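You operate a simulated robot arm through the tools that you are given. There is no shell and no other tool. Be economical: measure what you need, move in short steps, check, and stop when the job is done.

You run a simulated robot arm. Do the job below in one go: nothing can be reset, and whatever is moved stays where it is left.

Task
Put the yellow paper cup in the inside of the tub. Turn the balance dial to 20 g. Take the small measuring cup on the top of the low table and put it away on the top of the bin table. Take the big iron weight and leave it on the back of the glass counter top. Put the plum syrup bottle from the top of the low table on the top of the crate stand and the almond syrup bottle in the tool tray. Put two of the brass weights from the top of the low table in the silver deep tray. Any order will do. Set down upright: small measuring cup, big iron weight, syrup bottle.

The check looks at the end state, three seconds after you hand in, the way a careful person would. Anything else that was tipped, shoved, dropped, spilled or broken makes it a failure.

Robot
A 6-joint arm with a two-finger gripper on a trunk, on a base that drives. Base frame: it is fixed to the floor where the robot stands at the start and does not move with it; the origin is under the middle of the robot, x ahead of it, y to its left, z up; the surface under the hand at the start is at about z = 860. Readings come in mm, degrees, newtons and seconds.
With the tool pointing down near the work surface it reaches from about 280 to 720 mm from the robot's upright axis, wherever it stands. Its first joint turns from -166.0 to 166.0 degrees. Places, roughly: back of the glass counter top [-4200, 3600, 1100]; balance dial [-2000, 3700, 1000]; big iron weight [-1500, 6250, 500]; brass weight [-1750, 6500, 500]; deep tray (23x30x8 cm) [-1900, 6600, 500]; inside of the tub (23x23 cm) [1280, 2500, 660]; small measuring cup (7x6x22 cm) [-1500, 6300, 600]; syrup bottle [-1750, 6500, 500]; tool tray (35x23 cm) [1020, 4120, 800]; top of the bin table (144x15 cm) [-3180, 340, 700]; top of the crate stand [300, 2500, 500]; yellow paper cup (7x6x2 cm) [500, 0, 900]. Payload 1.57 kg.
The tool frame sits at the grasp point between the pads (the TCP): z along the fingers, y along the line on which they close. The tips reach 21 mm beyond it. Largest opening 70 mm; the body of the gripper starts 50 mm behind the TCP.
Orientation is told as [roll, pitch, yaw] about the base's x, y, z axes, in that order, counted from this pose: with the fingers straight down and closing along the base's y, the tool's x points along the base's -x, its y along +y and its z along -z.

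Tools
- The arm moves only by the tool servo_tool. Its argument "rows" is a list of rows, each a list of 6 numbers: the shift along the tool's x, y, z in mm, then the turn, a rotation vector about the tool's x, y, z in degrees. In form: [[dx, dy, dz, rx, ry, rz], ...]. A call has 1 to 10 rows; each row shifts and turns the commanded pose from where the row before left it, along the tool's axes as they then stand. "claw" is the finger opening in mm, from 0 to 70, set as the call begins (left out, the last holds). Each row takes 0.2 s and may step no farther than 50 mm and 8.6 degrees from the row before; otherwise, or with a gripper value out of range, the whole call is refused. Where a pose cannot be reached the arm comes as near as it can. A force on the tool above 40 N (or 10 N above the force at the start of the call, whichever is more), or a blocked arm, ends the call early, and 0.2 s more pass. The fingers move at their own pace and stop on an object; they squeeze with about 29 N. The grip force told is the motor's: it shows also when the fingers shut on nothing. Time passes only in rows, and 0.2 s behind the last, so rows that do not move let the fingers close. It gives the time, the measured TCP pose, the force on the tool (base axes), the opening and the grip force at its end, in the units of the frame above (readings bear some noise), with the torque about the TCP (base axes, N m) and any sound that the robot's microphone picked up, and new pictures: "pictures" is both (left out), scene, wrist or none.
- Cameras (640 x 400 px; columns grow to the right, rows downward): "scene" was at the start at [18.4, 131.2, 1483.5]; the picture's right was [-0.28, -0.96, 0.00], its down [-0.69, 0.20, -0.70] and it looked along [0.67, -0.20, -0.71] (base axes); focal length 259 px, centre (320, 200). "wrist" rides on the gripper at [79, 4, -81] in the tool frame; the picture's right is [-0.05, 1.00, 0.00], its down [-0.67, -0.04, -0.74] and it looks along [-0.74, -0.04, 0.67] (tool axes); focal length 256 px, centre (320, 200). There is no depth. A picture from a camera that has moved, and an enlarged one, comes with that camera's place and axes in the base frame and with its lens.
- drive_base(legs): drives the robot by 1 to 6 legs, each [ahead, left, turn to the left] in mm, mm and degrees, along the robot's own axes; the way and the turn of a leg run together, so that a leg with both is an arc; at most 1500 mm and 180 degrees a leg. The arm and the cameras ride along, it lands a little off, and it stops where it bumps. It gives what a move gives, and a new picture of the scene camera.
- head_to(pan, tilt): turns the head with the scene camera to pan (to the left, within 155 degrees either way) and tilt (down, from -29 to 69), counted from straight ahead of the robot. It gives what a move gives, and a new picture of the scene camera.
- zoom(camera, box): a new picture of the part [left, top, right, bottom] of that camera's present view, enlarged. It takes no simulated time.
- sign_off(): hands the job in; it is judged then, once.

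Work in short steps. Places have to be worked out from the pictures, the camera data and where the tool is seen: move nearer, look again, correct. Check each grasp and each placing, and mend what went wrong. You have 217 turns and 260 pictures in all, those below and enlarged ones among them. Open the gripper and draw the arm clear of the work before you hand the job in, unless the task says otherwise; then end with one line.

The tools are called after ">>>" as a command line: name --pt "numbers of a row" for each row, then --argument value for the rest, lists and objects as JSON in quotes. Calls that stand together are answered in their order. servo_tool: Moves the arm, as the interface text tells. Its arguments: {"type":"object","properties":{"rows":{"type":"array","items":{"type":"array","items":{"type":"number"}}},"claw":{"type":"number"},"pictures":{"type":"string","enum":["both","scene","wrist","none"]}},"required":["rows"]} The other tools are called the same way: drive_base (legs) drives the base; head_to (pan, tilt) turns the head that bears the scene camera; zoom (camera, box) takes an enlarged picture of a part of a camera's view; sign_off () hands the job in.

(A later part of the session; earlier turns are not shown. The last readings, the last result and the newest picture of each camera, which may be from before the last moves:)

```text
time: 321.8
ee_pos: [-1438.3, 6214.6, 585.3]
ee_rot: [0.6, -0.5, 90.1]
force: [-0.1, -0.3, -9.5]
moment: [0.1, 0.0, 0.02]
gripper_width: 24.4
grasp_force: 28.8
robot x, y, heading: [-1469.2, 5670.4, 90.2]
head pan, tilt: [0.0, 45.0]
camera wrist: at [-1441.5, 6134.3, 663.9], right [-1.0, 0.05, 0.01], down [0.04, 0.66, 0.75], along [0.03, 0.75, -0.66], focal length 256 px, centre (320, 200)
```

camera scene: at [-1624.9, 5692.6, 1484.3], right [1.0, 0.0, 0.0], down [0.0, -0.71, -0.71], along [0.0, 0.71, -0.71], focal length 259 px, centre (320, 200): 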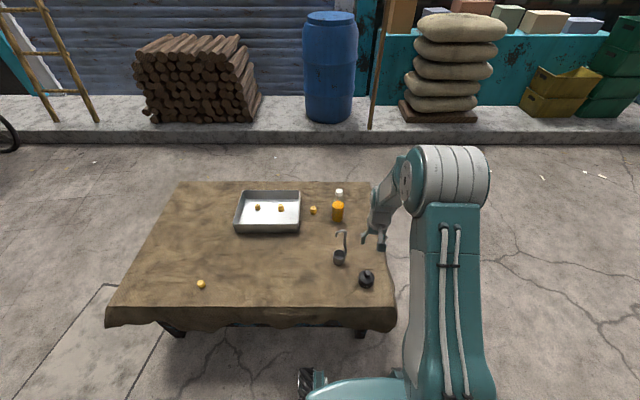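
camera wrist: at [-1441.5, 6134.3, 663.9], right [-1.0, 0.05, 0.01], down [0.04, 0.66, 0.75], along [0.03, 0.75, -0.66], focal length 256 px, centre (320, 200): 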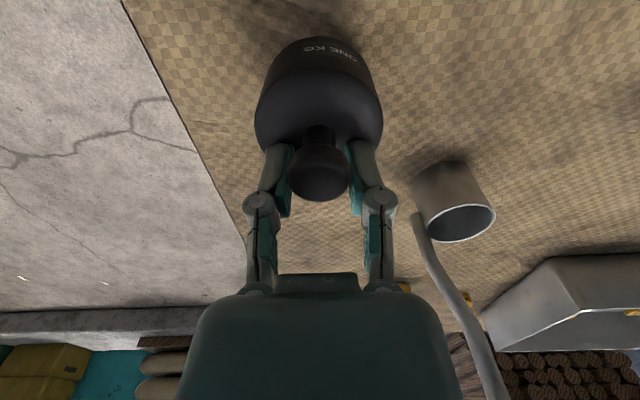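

Lifted; ~1 kg hanging. Raise high, tuck, and look toward the glass counter.

>>> servo_tool --pt "0 0 -45 0 0 0" --pt "0 0 -45 0 0 0" --pt "0 0 -45 0 0 0" --pt "0 0 -45 0 0 0" --pt "0 0 -45 0 0 0" --pt "0 0 -45 0 0 0" --pt "0 0 -45 0 0 0" --pt "0 0 -45 0 0 0" --pt "0 0 -45 0 0 0" --pt "0 0 -45 0 0 0" --pictures "none"

>>> servo_tool --pt "40 0 -20 0 0 0" --pt "40 0 -20 0 0 0" --pt "40 0 -20 0 0 0" --pt "40 0 -20 0 0 0" --pt "0 0 0 0 0 0" --pictures "wrist"

>>> head_to --pan 120 --tilt 18

```text
time: 324.0
ee_pos: [-1430.2, 6206.4, 1034.8]
ee_rot: [0.6, -0.5, 90.1]
force: [-0.7, 0.3, -10.7]
moment: [0.07, -0.05, 0.01]
gripper_width: 24.1
grasp_force: 28.9
robot x, y, heading: [-1471.2, 5667.4, 90.2]
head pan, tilt: [0.0, 45.0]
```

```text
time: 325.2
ee_pos: [-1431.0, 6048.0, 1117.2]
ee_rot: [0.6, -0.6, 90.1]
force: [0.1, -0.1, -10.1]
moment: [0.03, -0.01, -0.01]
gripper_width: 24.5
grasp_force: 29.0
robot x, y, heading: [-1469.1, 5668.3, 90.0]
head pan, tilt: [0.0, 45.0]
camera wrist: at [-1434.7, 5967.7, 1195.7], right [-1.0, 0.05, 0.01], down [0.04, 0.66, 0.75], along [0.03, 0.75, -0.66], focal length 256 px, centre (320, 200)
```

wrist: 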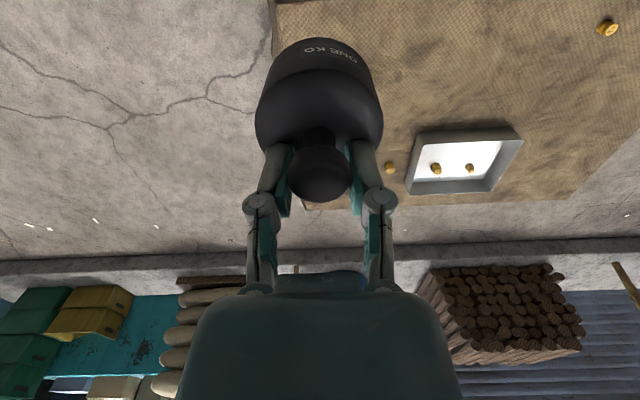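

```text
time: 327.2
ee_pos: [-1431.6, 6047.9, 1115.8]
ee_rot: [0.7, -0.6, 90.1]
force: [0.0, 0.5, -9.2]
moment: [0.07, 0.02, 0.02]
gripper_width: 24.7
grasp_force: 29.1
robot x, y, heading: [-1472.9, 5669.2, 90.2]
head pan, tilt: [120.0, 18.0]
camera scene: at [-1705.5, 5563.9, 1526.3], right [-0.5, 0.87, 0.0], down [0.27, 0.15, -0.95], along [-0.82, -0.48, -0.31], focal length 259 px, centre (320, 200)
```

scene: 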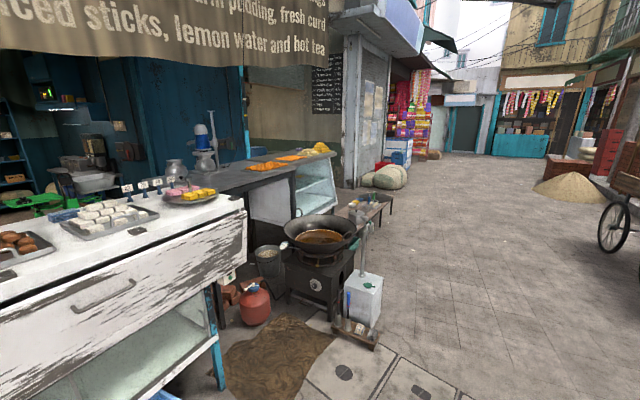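

Glass counter's back (shop side) faces south; I'll reach it via the east lane and the y≈2900 lane keeping heading 90.

>>> head_to --pan 0 --tilt 30

>>> drive_base --legs '[[-100, 0, 0], [0, -960, 0], [0, -960, 0], [-1350, 0, 0]]'

```text
time: 329.2
ee_pos: [-1431.4, 6048.6, 1116.2]
ee_rot: [0.8, -0.6, 90.1]
force: [0.1, 0.1, -9.0]
moment: [0.1, -0.03, -0.01]
gripper_width: 24.5
grasp_force: 29.1
robot x, y, heading: [-1469.6, 5671.7, 90.3]
head pan, tilt: [0.0, 30.0]
camera scene: at [-1624.9, 5701.1, 1506.9], right [1.0, 0.0, 0.0], down [0.0, -0.5, -0.87], along [0.0, 0.87, -0.5], focal length 259 px, centre (320, 200)
```

scene: 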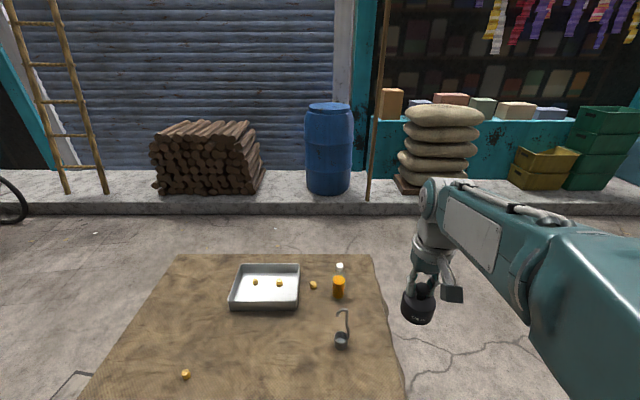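

```text
time: 345.9
ee_pos: [504.6, 4630.3, 1116.7]
ee_rot: [0.8, -0.6, 92.0]
force: [0.4, 0.0, -9.8]
moment: [0.11, -0.01, 0.04]
gripper_width: 24.4
grasp_force: 28.8
robot x, y, heading: [479.5, 4249.5, 92.0]
head pan, tilt: [0.0, 30.0]
camera scene: at [324.1, 4277.1, 1506.9], right [1.0, 0.04, 0.0], down [0.02, -0.5, -0.87], along [-0.03, 0.86, -0.5], focal length 259 px, centre (320, 200)
```

scene: 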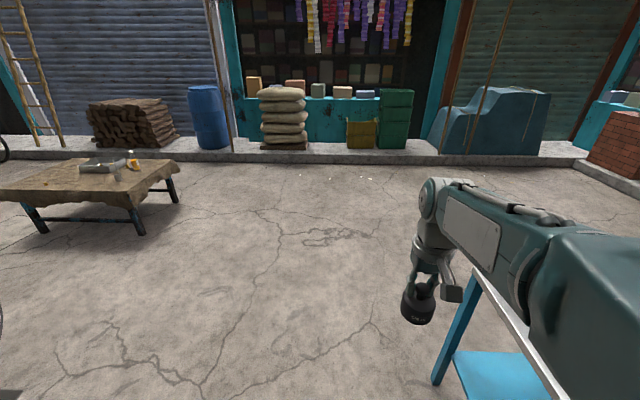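

>>> drive_base --legs '[[-300, 100, 0], [-1030, 0, -2], [0, 1300, 0]]'

```text
time: 352.8
ee_pos: [440.6, 3388.5, 1113.5]
ee_rot: [1.9, -0.6, 94.9]
force: [0.3, 0.9, -9.4]
moment: [0.06, -0.02, -0.01]
gripper_width: 25.0
grasp_force: 28.8
robot x, y, heading: [416.0, 3014.4, 94.8]
head pan, tilt: [0.0, 30.0]
stopped in leg 2: the robot was blocked; the commanded pose is now the measured one
camera scene: at [252.6, 3030.3, 1507.1], right [1.0, 0.09, 0.0], down [0.05, -0.5, -0.87], along [-0.07, 0.86, -0.5], focal length 259 px, centre (320, 200)
```

scene: 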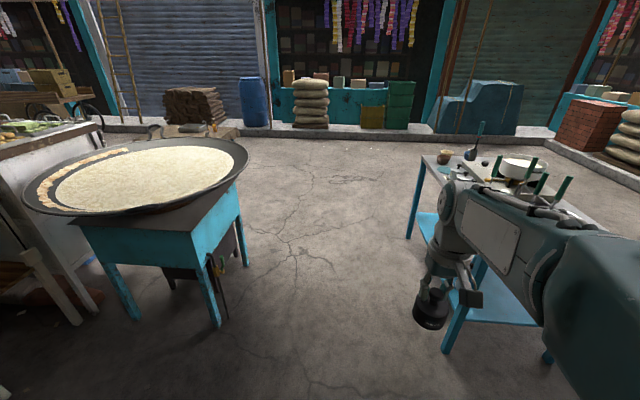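

Blocked by the crate stand behind (I reckoned its front at 2710 too late). Pull ahead and check the plum bottle.

>>> drive_base --legs '[[130, 0, 0]]'

>>> head_to --pan 150 --tilt 45

```text
time: 354.1
ee_pos: [429.8, 3514.7, 1112.1]
ee_rot: [1.7, -0.8, 94.9]
force: [0.3, 0.2, -9.7]
moment: [0.09, -0.03, 0.03]
gripper_width: 24.6
grasp_force: 29.0
robot x, y, heading: [402.6, 3139.3, 95.1]
head pan, tilt: [0.0, 30.0]
camera scene: at [248.0, 3155.8, 1506.9], right [1.0, 0.09, 0.0], down [0.04, -0.5, -0.87], along [-0.08, 0.86, -0.5], focal length 259 px, centre (320, 200)
```

scene: 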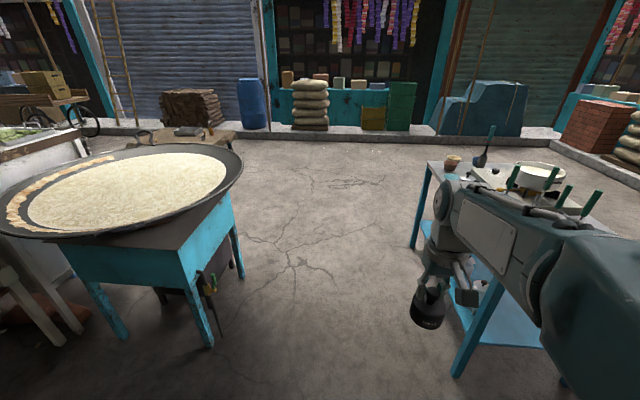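

```text
time: 356.5
ee_pos: [428.7, 3515.4, 1113.7]
ee_rot: [1.7, -0.7, 94.8]
force: [1.3, -1.0, -9.6]
moment: [0.08, 0.0, 0.0]
gripper_width: 24.6
grasp_force: 28.6
robot x, y, heading: [404.3, 3139.6, 95.0]
head pan, tilt: [150.0, 45.0]
camera scene: at [220.8, 2991.9, 1484.4], right [-0.91, 0.42, 0.0], down [0.3, 0.64, -0.71], along [-0.3, -0.64, -0.71], focal length 259 px, centre (320, 200)
```

scene: 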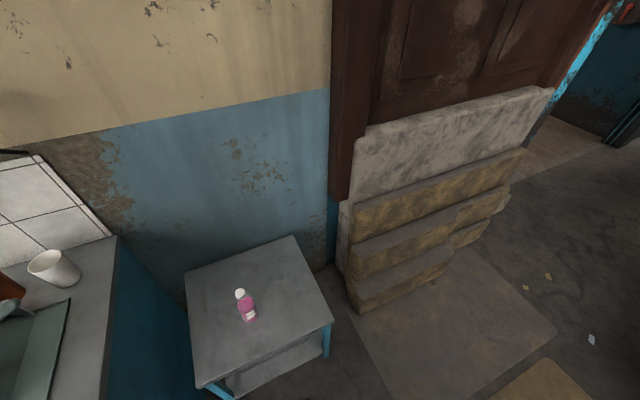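

Plum bottle is unharmed. Fix the heading and go west along the lane.

>>> head_to --pan 90 --tilt 25

>>> drive_base --legs '[[0, 0, -5], [0, 750, 0], [-180, 600, 0]]'

```text
time: 357.8
ee_pos: [428.5, 3514.5, 1113.0]
ee_rot: [1.7, -0.7, 94.9]
force: [-0.4, -0.2, -9.3]
moment: [0.03, 0.03, 0.0]
gripper_width: 24.5
grasp_force: 28.9
robot x, y, heading: [404.3, 3136.5, 95.1]
head pan, tilt: [90.0, 25.0]
camera scene: at [163.4, 3057.6, 1514.9], right [-0.09, 1.0, 0.0], down [0.42, 0.04, -0.91], along [-0.9, -0.08, -0.42], focal length 259 px, centre (320, 200)
```

scene: 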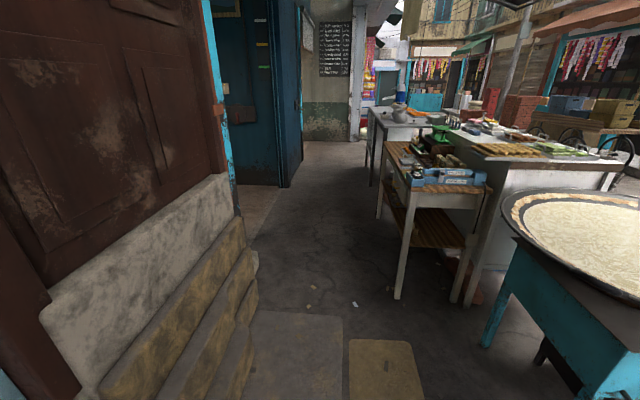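

```text
time: 365.4
ee_pos: [-885.6, 3327.3, 1112.8]
ee_rot: [1.8, -0.7, 90.1]
force: [1.4, -0.1, -10.3]
moment: [0.09, 0.0, 0.04]
gripper_width: 24.8
grasp_force: 28.9
robot x, y, heading: [-941.9, 2954.8, 90.1]
head pan, tilt: [90.0, 25.0]
camera scene: at [-1187.4, 2893.6, 1515.5], right [-0.01, 1.0, 0.0], down [0.42, 0.0, -0.91], along [-0.91, -0.01, -0.42], focal length 259 px, centre (320, 200)
```

scene: 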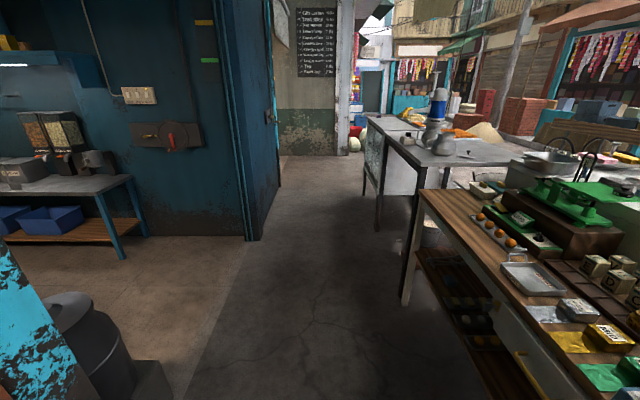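

The balance counter's front edge is nearer than thought (y≈3370), so I keep to y≈2800 going west.

>>> drive_base --legs '[[-140, 300, 0], [0, 1300, 0]]'

```text
time: 373.8
ee_pos: [-2507.1, 3167.3, 1112.5]
ee_rot: [1.7, -0.6, 91.4]
force: [0.2, 0.9, -9.8]
moment: [0.08, 0.03, -0.02]
gripper_width: 24.6
grasp_force: 28.7
robot x, y, heading: [-2556.3, 2792.0, 91.7]
head pan, tilt: [90.0, 25.0]
camera scene: at [-2799.9, 2727.4, 1515.1], right [-0.03, 1.0, 0.0], down [0.42, 0.01, -0.91], along [-0.91, -0.02, -0.42], focal length 259 px, centre (320, 200)
```

scene: 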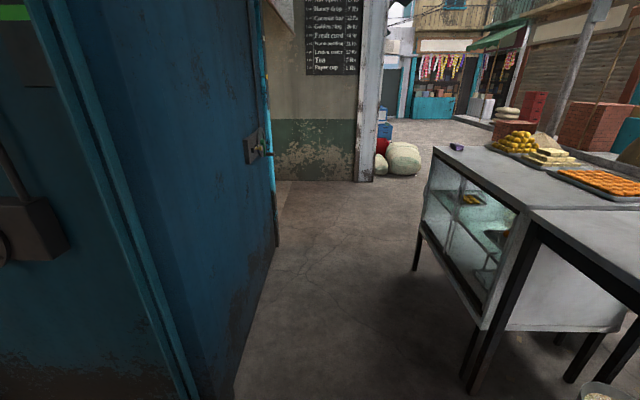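

Way west is clear; counter top ≈1050–1100 high. Raise the weight, then strafe to x≈-4200.

>>> servo_tool --pt "0 0 -40 0 0 0" --pt "0 0 -40 0 0 0" --pt "0 0 -40 0 0 0" --pt "0 0 -30 0 0 0" --pt "0 0 0 0 0 0" --pictures "none"

>>> drive_base --legs '[[0, 0, -1.7], [0, 1300, 0], [0, 330, 0]]'

>>> head_to --pan 0 --tilt 40

```text
time: 375.0
ee_pos: [-2505.4, 3164.7, 1262.7]
ee_rot: [1.6, -0.6, 91.4]
force: [-0.3, -1.2, -10.0]
moment: [0.11, -0.01, -0.03]
gripper_width: 24.5
grasp_force: 28.9
robot x, y, heading: [-2557.3, 2795.6, 91.5]
head pan, tilt: [90.0, 25.0]
```

```text
time: 383.7
ee_pos: [-4118.8, 3188.9, 1261.1]
ee_rot: [1.7, -0.6, 88.3]
force: [0.4, -0.4, -10.0]
moment: [0.1, 0.02, -0.03]
gripper_width: 24.7
grasp_force: 28.9
robot x, y, heading: [-4194.9, 2822.1, 88.7]
head pan, tilt: [90.0, 25.0]
camera scene: at [-4435.9, 2766.3, 1515.4], right [0.03, 1.0, 0.0], down [0.42, -0.01, -0.91], along [-0.91, 0.02, -0.42], focal length 259 px, centre (320, 200)
```

scene: 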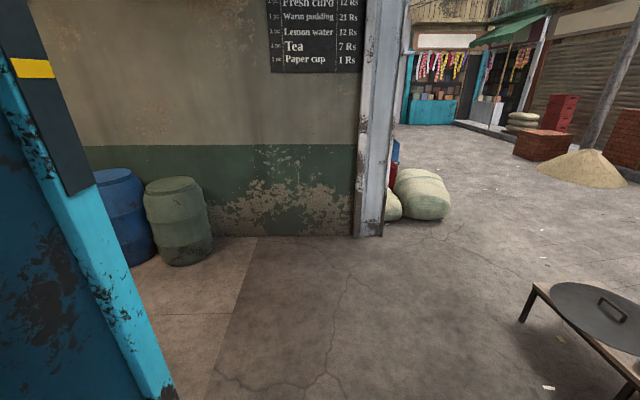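

```text
time: 385.4
ee_pos: [-4120.5, 3189.7, 1262.3]
ee_rot: [1.6, -0.5, 88.3]
force: [-0.6, 0.1, -9.5]
moment: [0.12, 0.03, 0.02]
gripper_width: 24.3
grasp_force: 29.1
robot x, y, heading: [-4191.7, 2819.4, 88.5]
head pan, tilt: [0.0, 40.0]
camera scene: at [-4344.4, 2848.9, 1491.6], right [1.0, -0.03, 0.0], down [-0.02, -0.64, -0.77], along [0.02, 0.77, -0.64], focal length 259 px, centre (320, 200)
```

scene: 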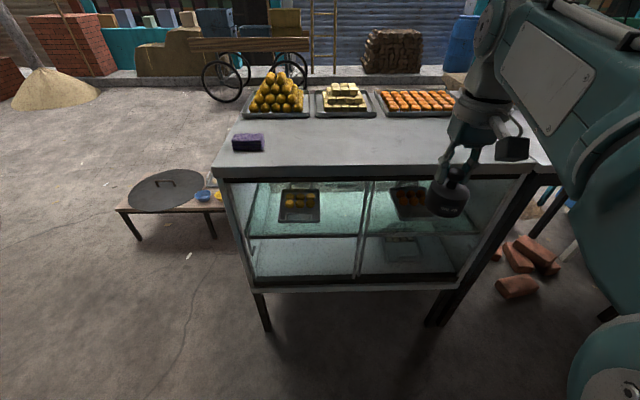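

The free strip on the shop side (y≈3500–3750) is the back. Advance 190 mm, then bring the weight over (-4200,3600).

>>> drive_base --legs '[[190, 0, 1.5]]'

>>> servo_tool --pt "-40 10 0 0 0 0" --pt "-40 10 0 0 0 0" --pt "-40 10 0 0 0 0" --pt "-40 10 0 0 0 0" --pt "-40 10 0 0 0 0" --pt "0 0 0 0 0 0"

```text
time: 386.9
ee_pos: [-4126.0, 3382.3, 1261.1]
ee_rot: [1.6, -0.6, 89.7]
force: [-0.6, 0.2, -11.0]
moment: [0.06, -0.03, -0.02]
gripper_width: 24.7
grasp_force: 29.2
robot x, y, heading: [-4186.2, 3008.2, 89.7]
head pan, tilt: [0.0, 40.0]
camera scene: at [-4342.1, 3036.4, 1491.6], right [1.0, 0.0, 0.0], down [0.0, -0.64, -0.77], along [0.0, 0.77, -0.64], focal length 259 px, centre (320, 200)
```

scene: 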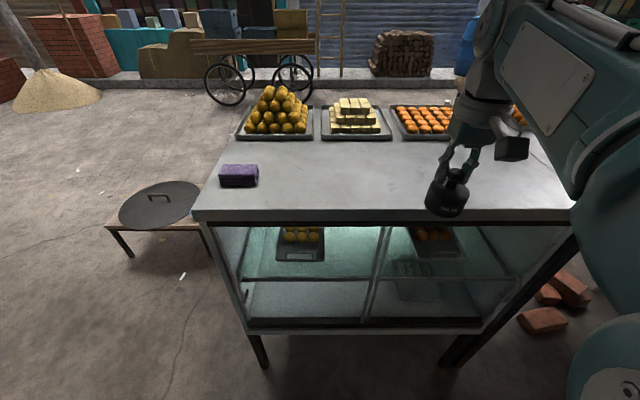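

```text
time: 388.3
ee_pos: [-4173.1, 3582.6, 1264.7]
ee_rot: [1.5, -0.5, 89.8]
force: [0.3, 0.0, -10.9]
moment: [0.06, -0.03, 0.0]
gripper_width: 24.7
grasp_force: 29.1
robot x, y, heading: [-4187.5, 3008.3, 89.9]
head pan, tilt: [0.0, 40.0]
camera scene: at [-4342.5, 3038.1, 1491.5], right [1.0, 0.0, 0.0], down [0.0, -0.64, -0.76], along [0.0, 0.76, -0.64], focal length 259 px, centre (320, 200)
camera wrist: at [-4175.5, 3502.4, 1345.0], right [-1.0, 0.06, 0.03], down [0.06, 0.66, 0.75], along [0.03, 0.75, -0.66], focal length 256 px, centre (320, 200)
```

scene: 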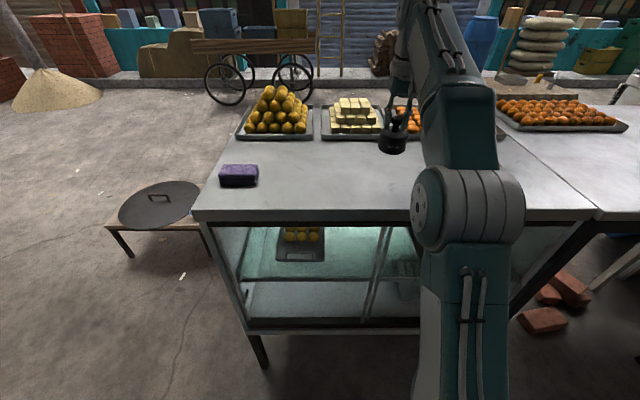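
wrist: 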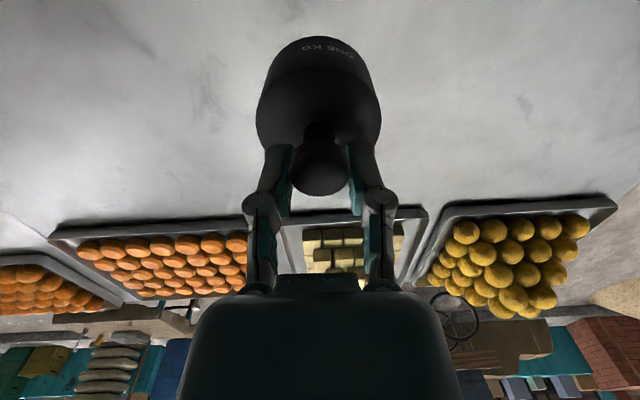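

Move 40 mm further in, then lower with force guard.

>>> servo_tool --pt "-40 5 0 0 0 0" --pt "0 0 20 0 0 0" --pt "0 0 20 0 0 0" --pt "0 0 15 0 0 0" --pt "0 0 10 0 0 0" --pt "0 0 10 0 0 0" --pt "0 0 0 0 0 0"

>>> zoom --camera "scene" --box '[340, 100, 440, 220]'

```text
time: 389.9
ee_pos: [-4183.1, 3611.2, 1179.4]
ee_rot: [1.6, -0.6, 89.6]
force: [0.2, -0.3, -9.1]
moment: [0.06, -0.02, -0.01]
gripper_width: 24.5
grasp_force: 29.1
out of reach, approached as far as the arm can: row 1
robot x, y, heading: [-4184.2, 3009.0, 89.6]
head pan, tilt: [0.0, 40.0]
camera scene: at [-4342.5, 3038.0, 1491.5], right [1.0, 0.0, 0.0], down [0.0, -0.64, -0.76], along [0.0, 0.76, -0.64], focal length 259 px, centre (320, 200)
camera wrist: at [-4185.2, 3530.6, 1258.3], right [-1.0, 0.06, 0.03], down [0.06, 0.66, 0.75], along [0.03, 0.75, -0.66], focal length 256 px, centre (320, 200)
```

scene: 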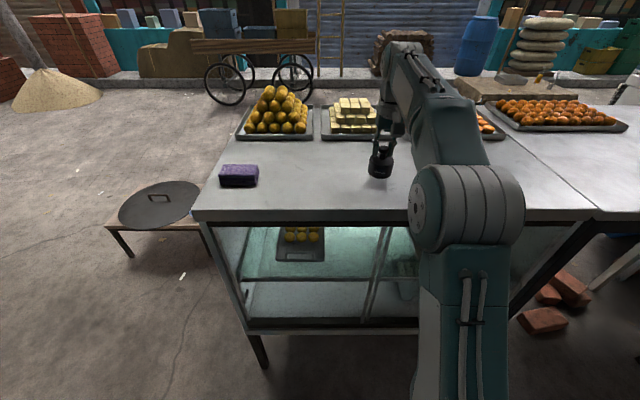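
wrist: 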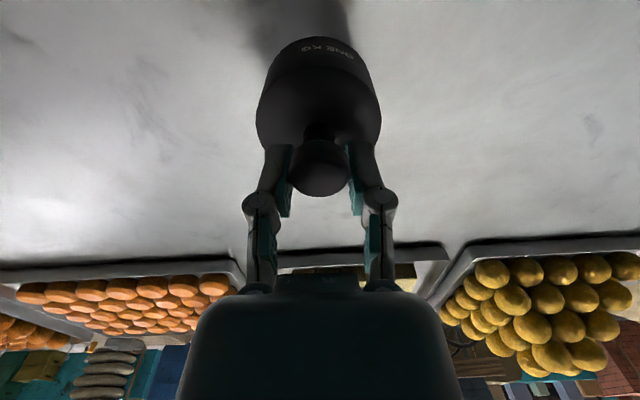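

```text
3.33 times, centred on (390, 160) of scene
camera zoom: at [-4342.5, 3038.0, 1491.5], right [1.0, 0.0, 0.0], down [0.0, -0.64, -0.76], along [0.0, 0.76, -0.64], focal length 863 px, centre (87, 333)
```

zoom: 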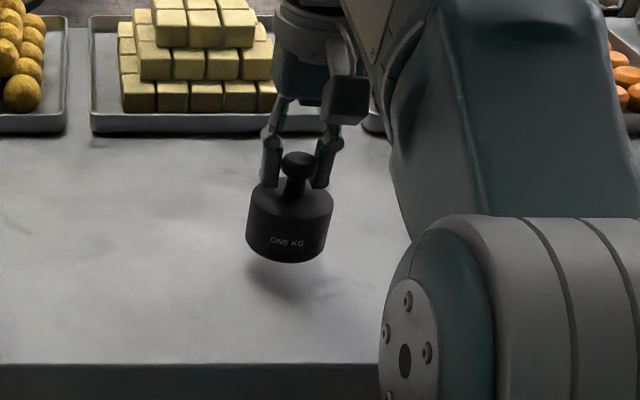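

>>> servo_tool --pt "0 0 8 0 0 0" --pt "0 0 8 0 0 0" --pt "0 0 5 0 0 0" --pt "0 0 5 0 0 0" --pt "0 0 4 0 0 0" --pt "0 0 0 0 0 0" --pictures "none"

>>> zoom --camera "scene" --box '[340, 100, 440, 220]'

```text
time: 391.2
ee_pos: [-4184.6, 3610.5, 1154.0]
ee_rot: [1.6, -1.4, 89.7]
force: [-2.4, -5.8, 8.9]
moment: [-0.55, -0.31, -0.2]
gripper_width: 24.9
grasp_force: 28.9
robot x, y, heading: [-4189.1, 3010.0, 89.8]
head pan, tilt: [0.0, 40.0]
stopped in row 6: the force on the tool passed its limit at 44 N (the readings are from after the stop); the commanded pose is now the measured one
```

```text
3.33 times, centred on (390, 160) of scene
camera zoom: at [-4343.4, 3036.1, 1491.5], right [1.0, 0.0, 0.0], down [0.0, -0.64, -0.77], along [0.0, 0.77, -0.64], focal length 863 px, centre (87, 333)
```

zoom: 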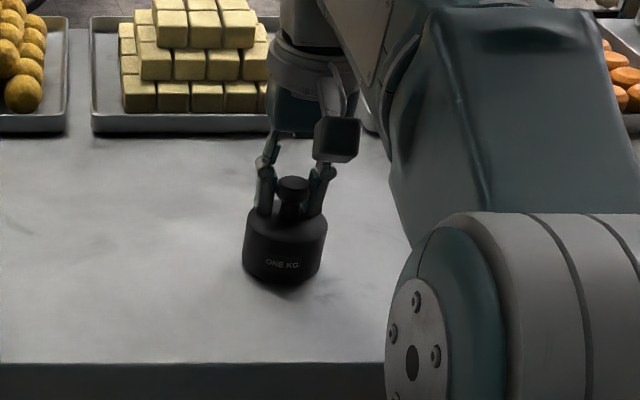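

Weight is on the counter. Release and raise.

>>> servo_tool --pt "0 0 0 0 0 0" --pt "0 0 0 0 0 0" --claw 45 --pictures "none"

>>> servo_tool --pt "0 0 -15 0 0 0" --pt "0 0 -25 0 0 0" --pt "0 0 -40 0 0 0" --pt "20 0 -30 0 0 0" --pt "40 0 0 0 0 0" --pt "40 0 0 0 0 0" --pt "40 0 0 0 0 0" --pt "40 0 0 0 0 0" --pt "40 0 0 0 0 0" --pt "0 0 0 0 0 0" --pictures "scene"

>>> zoom --camera "scene" --box '[340, 100, 440, 220]'

```text
time: 391.8
ee_pos: [-4183.0, 3611.5, 1152.1]
ee_rot: [1.6, -1.3, 89.8]
force: [-0.1, -0.2, -0.5]
moment: [-0.01, 0.0, -0.03]
gripper_width: 45.0
grasp_force: 0.1
robot x, y, heading: [-4188.9, 3008.1, 89.8]
head pan, tilt: [0.0, 40.0]
```

```text
time: 394.0
ee_pos: [-4180.8, 3386.8, 1256.7]
ee_rot: [1.6, -1.4, 89.7]
force: [-0.6, 0.5, 0.1]
moment: [-0.01, 0.0, 0.01]
gripper_width: 44.8
grasp_force: 0.1
robot x, y, heading: [-4186.4, 3009.2, 89.7]
head pan, tilt: [0.0, 40.0]
camera scene: at [-4342.6, 3036.0, 1491.6], right [1.0, 0.0, 0.0], down [0.0, -0.64, -0.77], along [0.0, 0.77, -0.64], focal length 259 px, centre (320, 200)
```

scene: 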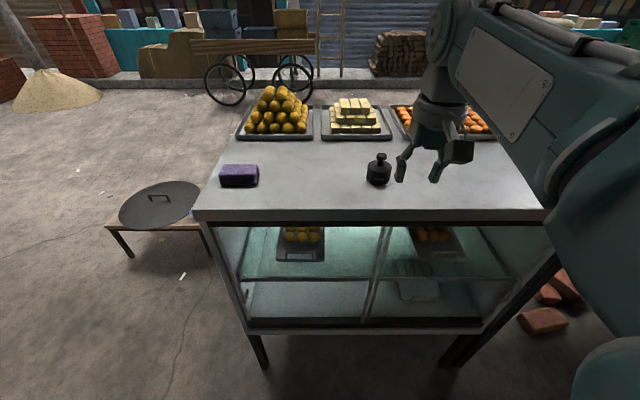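

```text
3.33 times, centred on (390, 160) of scene
camera zoom: at [-4342.6, 3036.0, 1491.6], right [1.0, 0.0, 0.0], down [0.0, -0.64, -0.77], along [0.0, 0.77, -0.64], focal length 863 px, centre (87, 333)
```

zoom: 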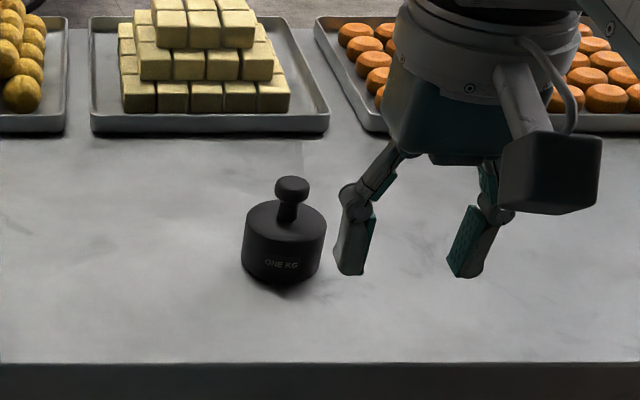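

Weight placed upright. Next the balance dial: drive east to x≈-2000.

>>> drive_base --legs '[[-170, 0, 0], [0, -1150, 0], [0, -1000, 0]]'

>>> head_to --pan 0 --tilt 40

```text
time: 405.8
ee_pos: [-2006.2, 3241.0, 1257.5]
ee_rot: [1.6, -1.4, 90.6]
force: [0.3, -0.2, -0.1]
moment: [0.03, 0.01, 0.04]
gripper_width: 44.7
grasp_force: 0.0
robot x, y, heading: [-2003.7, 2864.3, 91.1]
head pan, tilt: [0.0, 40.0]
camera scene: at [-2162.0, 2886.9, 1491.4], right [1.0, 0.01, 0.0], down [0.01, -0.64, -0.77], along [-0.01, 0.77, -0.64], focal length 259 px, centre (320, 200)
```

scene: 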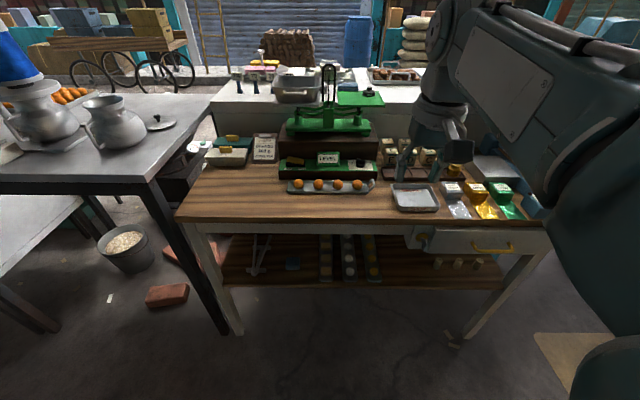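

```text
time: 406.4
ee_pos: [-2006.0, 3240.9, 1257.4]
ee_rot: [1.7, -1.4, 90.6]
force: [-0.7, -0.6, -0.9]
moment: [0.02, 0.0, 0.02]
gripper_width: 44.9
grasp_force: 0.1
robot x, y, heading: [-2004.3, 2861.6, 90.7]
head pan, tilt: [0.0, 40.0]
camera scene: at [-2160.6, 2886.9, 1491.5], right [1.0, 0.01, 0.0], down [0.01, -0.64, -0.77], along [-0.01, 0.77, -0.64], focal length 259 px, centre (320, 200)
```

scene: 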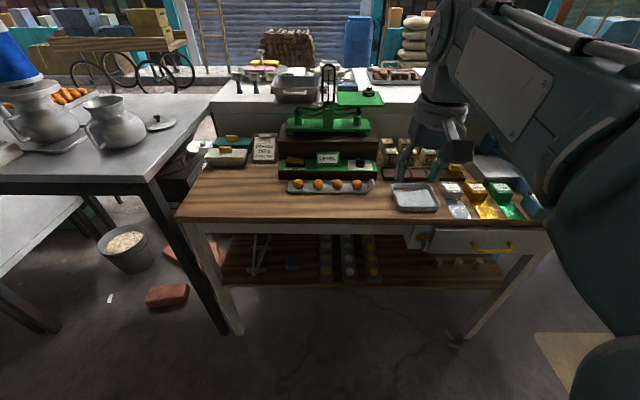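

>>> zoom --camera "scene" --box '[260, 60, 400, 200]'

>>> zoom --camera "scene" --box '[270, 140, 390, 200]'

>>> zoom --camera "scene" --box '[190, 120, 290, 190]'

```text
2.86 times, centred on (330, 130) of scene
camera zoom: at [-2160.6, 2886.9, 1491.5], right [1.0, 0.01, 0.0], down [0.01, -0.64, -0.77], along [-0.01, 0.77, -0.64], focal length 739 px, centre (291, 400)
```

zoom: 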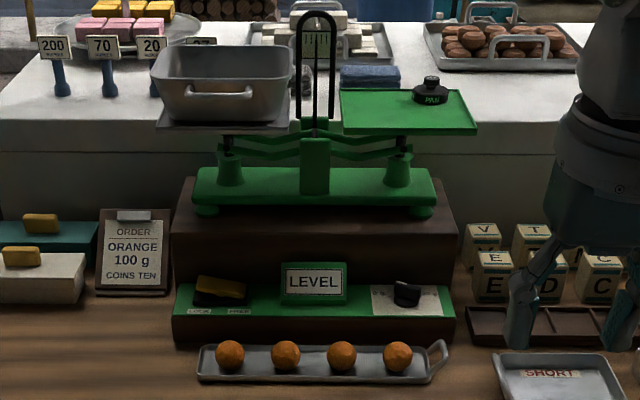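

```text
5.33 times, centred on (330, 170) of scene
camera zoom: at [-2160.6, 2886.9, 1491.5], right [1.0, 0.01, 0.0], down [0.01, -0.64, -0.77], along [-0.01, 0.77, -0.64], focal length 1380 px, centre (267, 360)
```

zoom: 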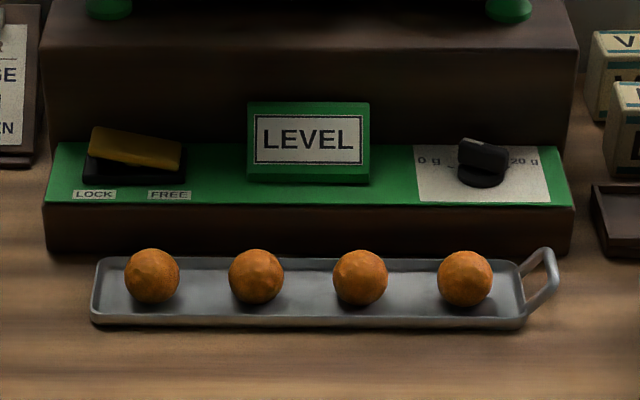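

```text
5.71 times, centred on (240, 155) of scene
camera zoom: at [-2160.6, 2886.9, 1491.5], right [1.0, 0.01, 0.0], down [0.01, -0.64, -0.77], along [-0.01, 0.77, -0.64], focal length 1479 px, centre (777, 457)
```

zoom: 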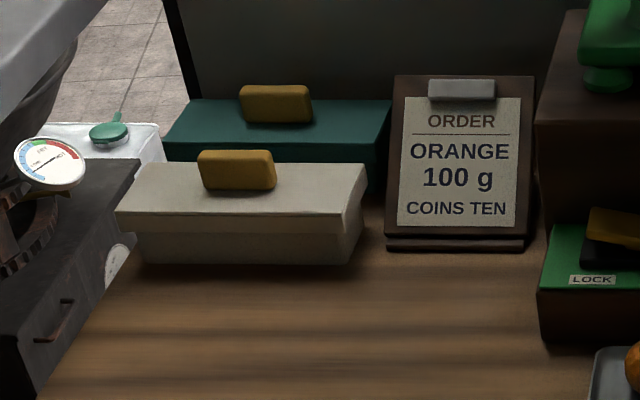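

The dial knob is on the green ledge right ("0 g … 20 g"), ≈(-2026,3690,1000). Advance 200 mm and look from above with the wrist camera.

>>> drive_base --legs '[[200, 0, -0.7]]'

>>> servo_tool --pt "-30 5 0 0 0 0" --pt "-30 5 0 0 0 0" --pt "-30 5 0 0 0 0" --pt "-30 5 0 0 0 0" --pt "0 0 0 0 0 0" --claw 40

```text
time: 408.1
ee_pos: [-2000.2, 3443.8, 1257.6]
ee_rot: [1.7, -1.4, 89.8]
force: [0.0, 0.7, -0.1]
moment: [0.02, 0.0, -0.01]
gripper_width: 44.8
grasp_force: 0.1
robot x, y, heading: [-2005.3, 3063.7, 89.8]
head pan, tilt: [0.0, 40.0]
camera scene: at [-2161.2, 3092.1, 1491.6], right [1.0, 0.0, 0.0], down [0.0, -0.64, -0.77], along [0.0, 0.77, -0.64], focal length 259 px, centre (320, 200)
```

scene: 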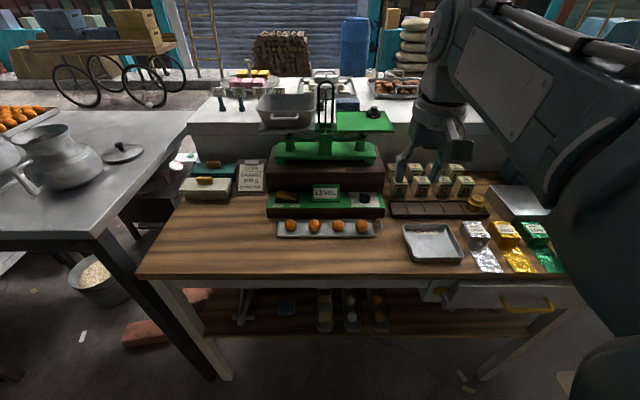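

```text
time: 409.2
ee_pos: [-2021.7, 3564.7, 1261.6]
ee_rot: [1.6, -1.2, 89.8]
force: [-0.1, 0.1, 0.7]
moment: [0.03, 0.02, 0.01]
gripper_width: 39.7
grasp_force: 0.1
robot x, y, heading: [-2005.9, 3066.0, 89.8]
head pan, tilt: [0.0, 40.0]
camera scene: at [-2161.3, 3093.0, 1491.5], right [1.0, 0.0, 0.0], down [0.0, -0.64, -0.77], along [0.0, 0.77, -0.64], focal length 259 px, centre (320, 200)
camera wrist: at [-2023.7, 3484.5, 1339.6], right [-1.0, 0.06, 0.03], down [0.06, 0.65, 0.76], along [0.02, 0.76, -0.65], focal length 256 px, centre (320, 200)
```

scene: 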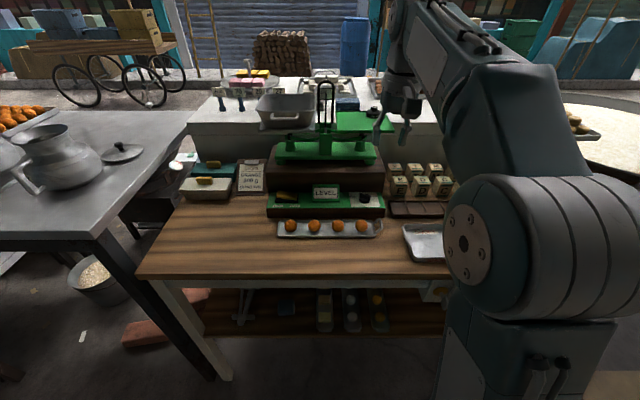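
wrist: 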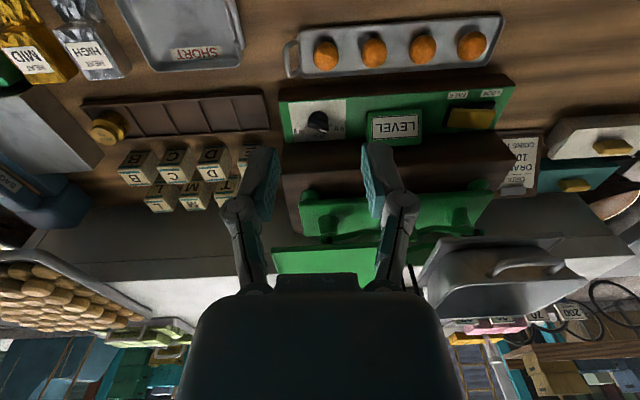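

>>> zoom --camera "wrist" --box '[270, 70, 390, 160]'

>>> zoom --camera "scene" --box '[340, 180, 400, 225]'

```text
4.44 times, centred on (330, 115) of wrist
camera zoom: at [-2023.7, 3484.5, 1339.6], right [-1.0, 0.06, 0.03], down [0.06, 0.65, 0.76], along [0.02, 0.76, -0.65], focal length 1138 px, centre (276, 578)
```

zoom: 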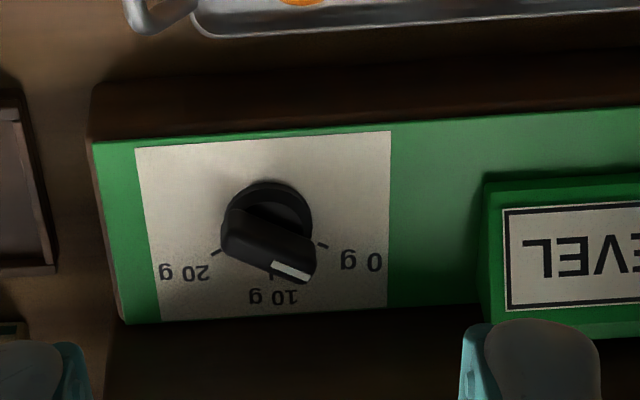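

```text
8.89 times, centred on (370, 202) of scene
camera zoom: at [-2161.3, 3093.0, 1491.5], right [1.0, 0.0, 0.0], down [0.0, -0.64, -0.77], along [0.0, 0.77, -0.64], focal length 2300 px, centre (-124, 178)
```

zoom: 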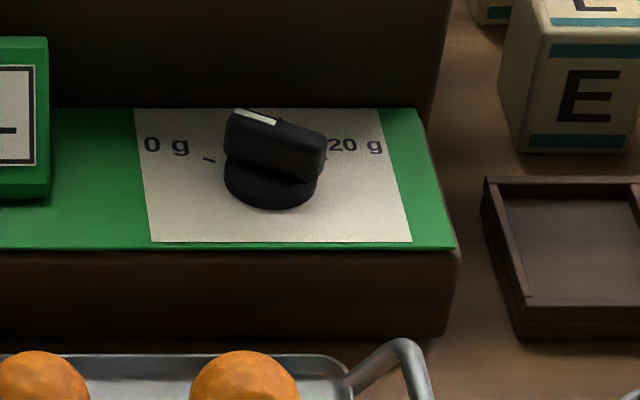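

Scale: 0 g west-ish, 10 g north, 20 g east-ish (about ±56°); pointer sits near 0. Knob ≈(-2023,3704, bar z≈981–996). I go above it and turn the hand so the fingers straddle the bar (rz −54).

>>> servo_tool --pt "-28 0 32 0 0 0" --pt "-28 0 32 0 0 0" --pt "-28 0 32 0 0 0" --pt "-28 0 32 0 0 0" --pt "-27 0 30 0 0 0" --pt "0 0 0 0 0 0" --claw 40 --pictures "wrist"

>>> servo_tool --pt "0 0 0 0 0 -7.8" --pt "0 0 0 0 0 -7.8" --pt "0 0 0 0 0 -7.8" --pt "0 0 0 0 0 -7.8" --pt "0 0 0 0 0 -7.8" --pt "0 0 0 0 0 -7.8" --pt "0 0 0 0 0 -7.2" --pt "0 0 0 0 0 0"

```text
time: 410.6
ee_pos: [-2021.4, 3708.0, 1106.4]
ee_rot: [1.7, -1.4, 89.9]
force: [0.2, 0.2, -0.7]
moment: [-0.01, -0.02, -0.02]
gripper_width: 39.9
grasp_force: 0.2
robot x, y, heading: [-2006.9, 3069.0, 89.8]
head pan, tilt: [0.0, 40.0]
camera wrist: at [-2023.9, 3627.0, 1185.5], right [-1.0, 0.06, 0.03], down [0.06, 0.65, 0.76], along [0.02, 0.76, -0.65], focal length 256 px, centre (320, 200)
```

wrist: 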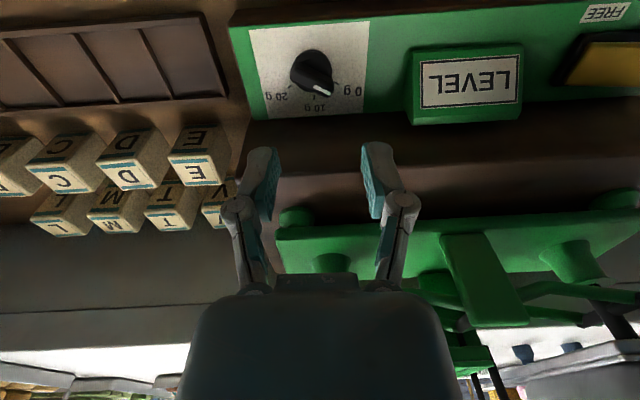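

```text
time: 412.4
ee_pos: [-2025.2, 3705.8, 1105.9]
ee_rot: [-0.1, -2.1, 143.9]
force: [0.0, 0.0, 1.2]
moment: [-0.02, 0.01, 0.01]
gripper_width: 39.9
grasp_force: 0.1
robot x, y, heading: [-2006.5, 3061.5, 89.8]
head pan, tilt: [0.0, 40.0]
camera scene: at [-2161.2, 3093.6, 1491.5], right [1.0, 0.0, 0.0], down [0.0, -0.64, -0.77], along [0.0, 0.77, -0.64], focal length 259 px, centre (320, 200)
camera wrist: at [-1960.3, 3655.1, 1183.6], right [-0.63, -0.78, 0.0], down [-0.5, 0.4, 0.77], along [-0.6, 0.49, -0.64], focal length 256 px, centre (320, 200)
```

scene: 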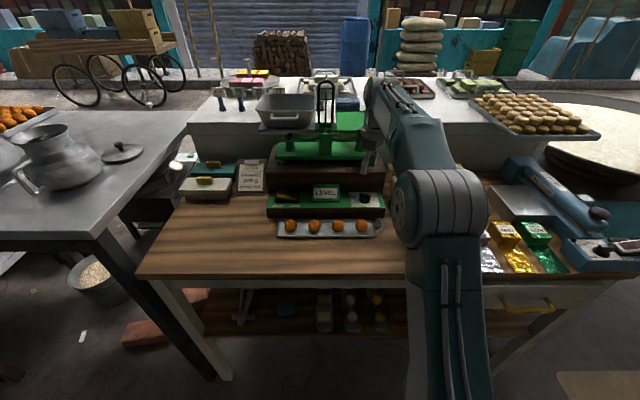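
wrist: 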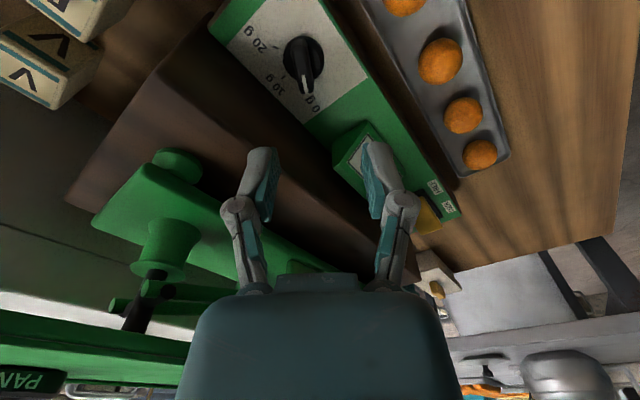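

>>> zoom --camera "wrist" --box '[220, 0, 380, 110]'

```text
3.64 times, centred on (300, 55) of wrist
camera zoom: at [-1960.3, 3655.1, 1183.6], right [-0.63, -0.78, 0.0], down [-0.5, 0.4, 0.77], along [-0.6, 0.49, -0.64], focal length 931 px, centre (393, 727)
```

zoom: 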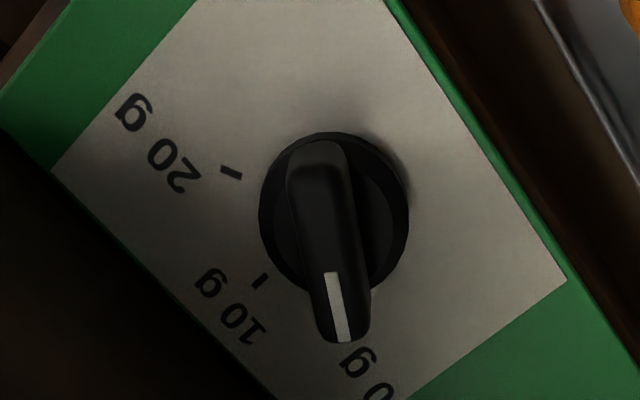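

Clear view: pointer is at 0 g; knob ≈(-2014,3713). Shift, rotate 5° more, and descend to ~1050 for another look.

>>> servo_tool --pt "5 -12 0 0 0 0" --pt "0 0 20 0 0 -5" --pt "0 0 20 0 0 0" --pt "0 0 15 0 0 0" --pt "0 0 0 0 0 0" --claw 40 --pictures "wrist"

>>> zoom --camera "wrist" --box '[200, 40, 440, 200]'

```text
time: 413.6
ee_pos: [-2015.5, 3714.9, 1050.3]
ee_rot: [-0.3, -2.1, 149.0]
force: [0.3, 0.3, 0.6]
moment: [0.02, -0.03, -0.04]
gripper_width: 39.7
grasp_force: 0.0
robot x, y, heading: [-2005.0, 3067.1, 90.1]
head pan, tilt: [0.0, 40.0]
camera wrist: at [-1947.5, 3669.0, 1128.4], right [-0.56, -0.83, 0.0], down [-0.53, 0.36, 0.77], along [-0.63, 0.43, -0.64], focal length 256 px, centre (320, 200)
```

wrist: 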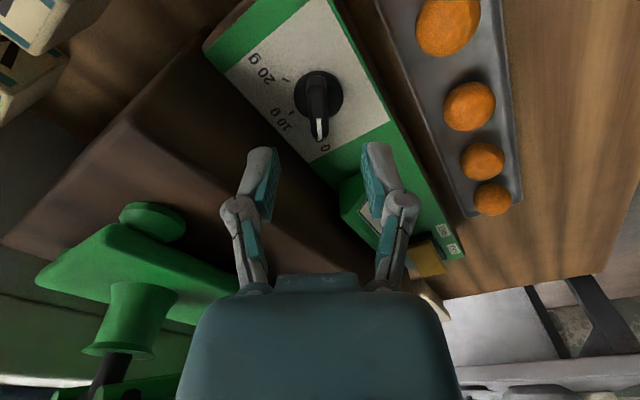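

```text
2.50 times, centred on (320, 120) of wrist
camera zoom: at [-1947.5, 3669.0, 1128.4], right [-0.56, -0.83, 0.0], down [-0.53, 0.36, 0.77], along [-0.63, 0.43, -0.64], focal length 640 px, centre (320, 400)
```

zoom: 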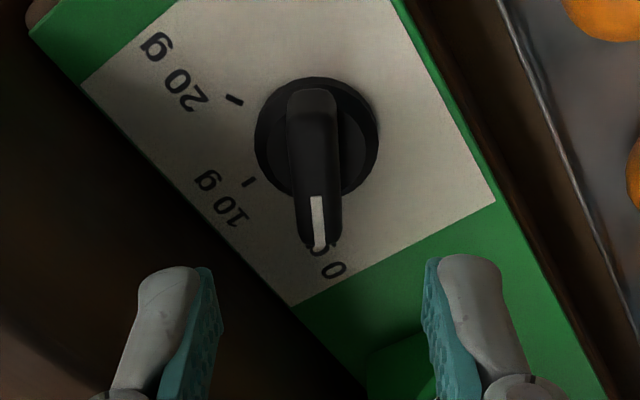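

Bar is aligned between the fingers. Shift 4 mm along tool x and descend 25 mm.

>>> servo_tool --pt "4 -1 13 0 0 0" --pt "0 0 12 0 0 0" --pt "0 0 0 0 0 0" --claw 40 --pictures "wrist"

>>> zoom --camera "wrist" --box '[200, 60, 440, 220]'

```text
time: 414.4
ee_pos: [-2010.4, 3712.5, 1025.6]
ee_rot: [-0.3, -2.1, 148.8]
force: [-0.2, 1.0, 0.4]
moment: [0.01, 0.02, -0.03]
gripper_width: 39.8
grasp_force: 0.1
robot x, y, heading: [-2004.3, 3069.5, 89.9]
head pan, tilt: [0.0, 40.0]
camera wrist: at [-1942.4, 3666.8, 1103.8], right [-0.56, -0.83, 0.0], down [-0.53, 0.36, 0.77], along [-0.63, 0.43, -0.64], focal length 256 px, centre (320, 200)
```

wrist: 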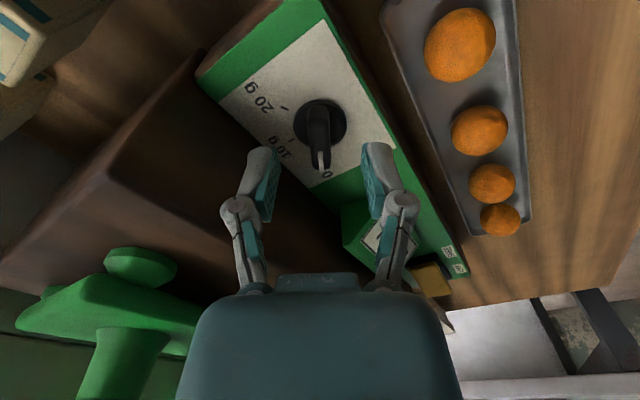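

```text
2.50 times, centred on (320, 140) of wrist
camera zoom: at [-1942.4, 3666.8, 1103.8], right [-0.56, -0.83, 0.0], down [-0.53, 0.36, 0.77], along [-0.63, 0.43, -0.64], focal length 640 px, centre (320, 350)
```

zoom: 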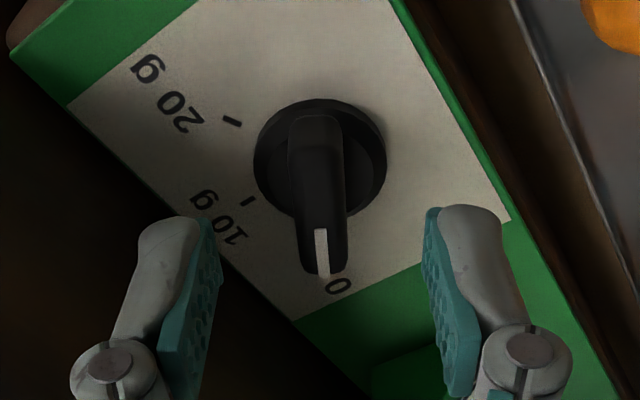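

Triangulated disc top z≈966, centre (-2017,3718). Correct −6.5 in tool x and descend to z≈990.

>>> servo_tool --pt "-6.5 -1 12 0 0 0" --pt "0 0 12 0 0 0" --pt "0 0 8 0 0 0" --pt "0 0 3 0 0 0" --pt "0 0 0 0 0 0" --claw 36 --pictures "wrist"

>>> zoom --camera "wrist" --box '[200, 80, 440, 240]'

```text
time: 415.6
ee_pos: [-2017.2, 3718.6, 991.5]
ee_rot: [-0.3, -2.1, 148.8]
force: [0.1, -0.2, -1.0]
moment: [-0.04, 0.0, 0.01]
gripper_width: 35.9
grasp_force: 0.1
robot x, y, heading: [-2002.5, 3067.0, 90.2]
head pan, tilt: [0.0, 40.0]
camera wrist: at [-1949.1, 3672.7, 1068.9], right [-0.56, -0.83, 0.0], down [-0.53, 0.36, 0.77], along [-0.63, 0.43, -0.64], focal length 256 px, centre (320, 200)
```

wrist: 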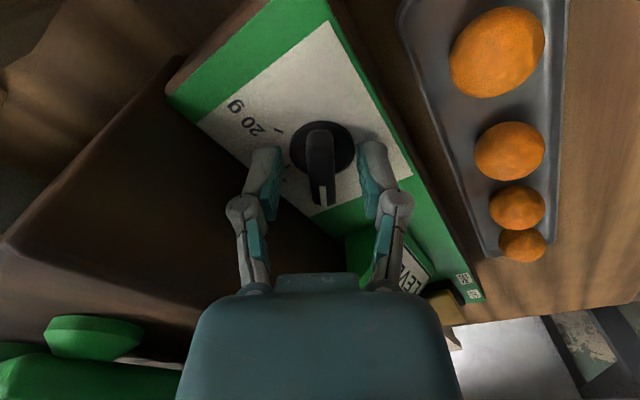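

```text
2.50 times, centred on (320, 160) of wrist
camera zoom: at [-1949.1, 3672.7, 1068.9], right [-0.56, -0.83, 0.0], down [-0.53, 0.36, 0.77], along [-0.63, 0.43, -0.64], focal length 640 px, centre (320, 300)
```

zoom: 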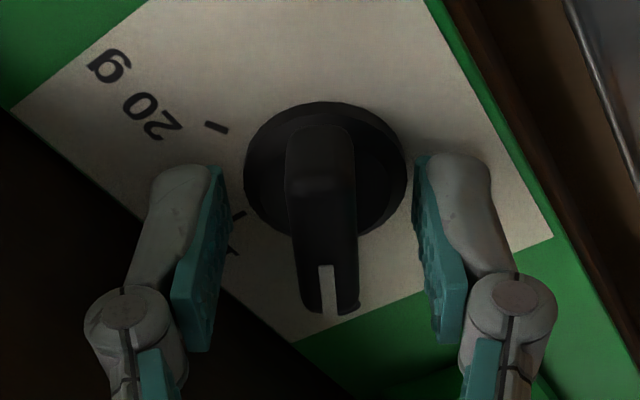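

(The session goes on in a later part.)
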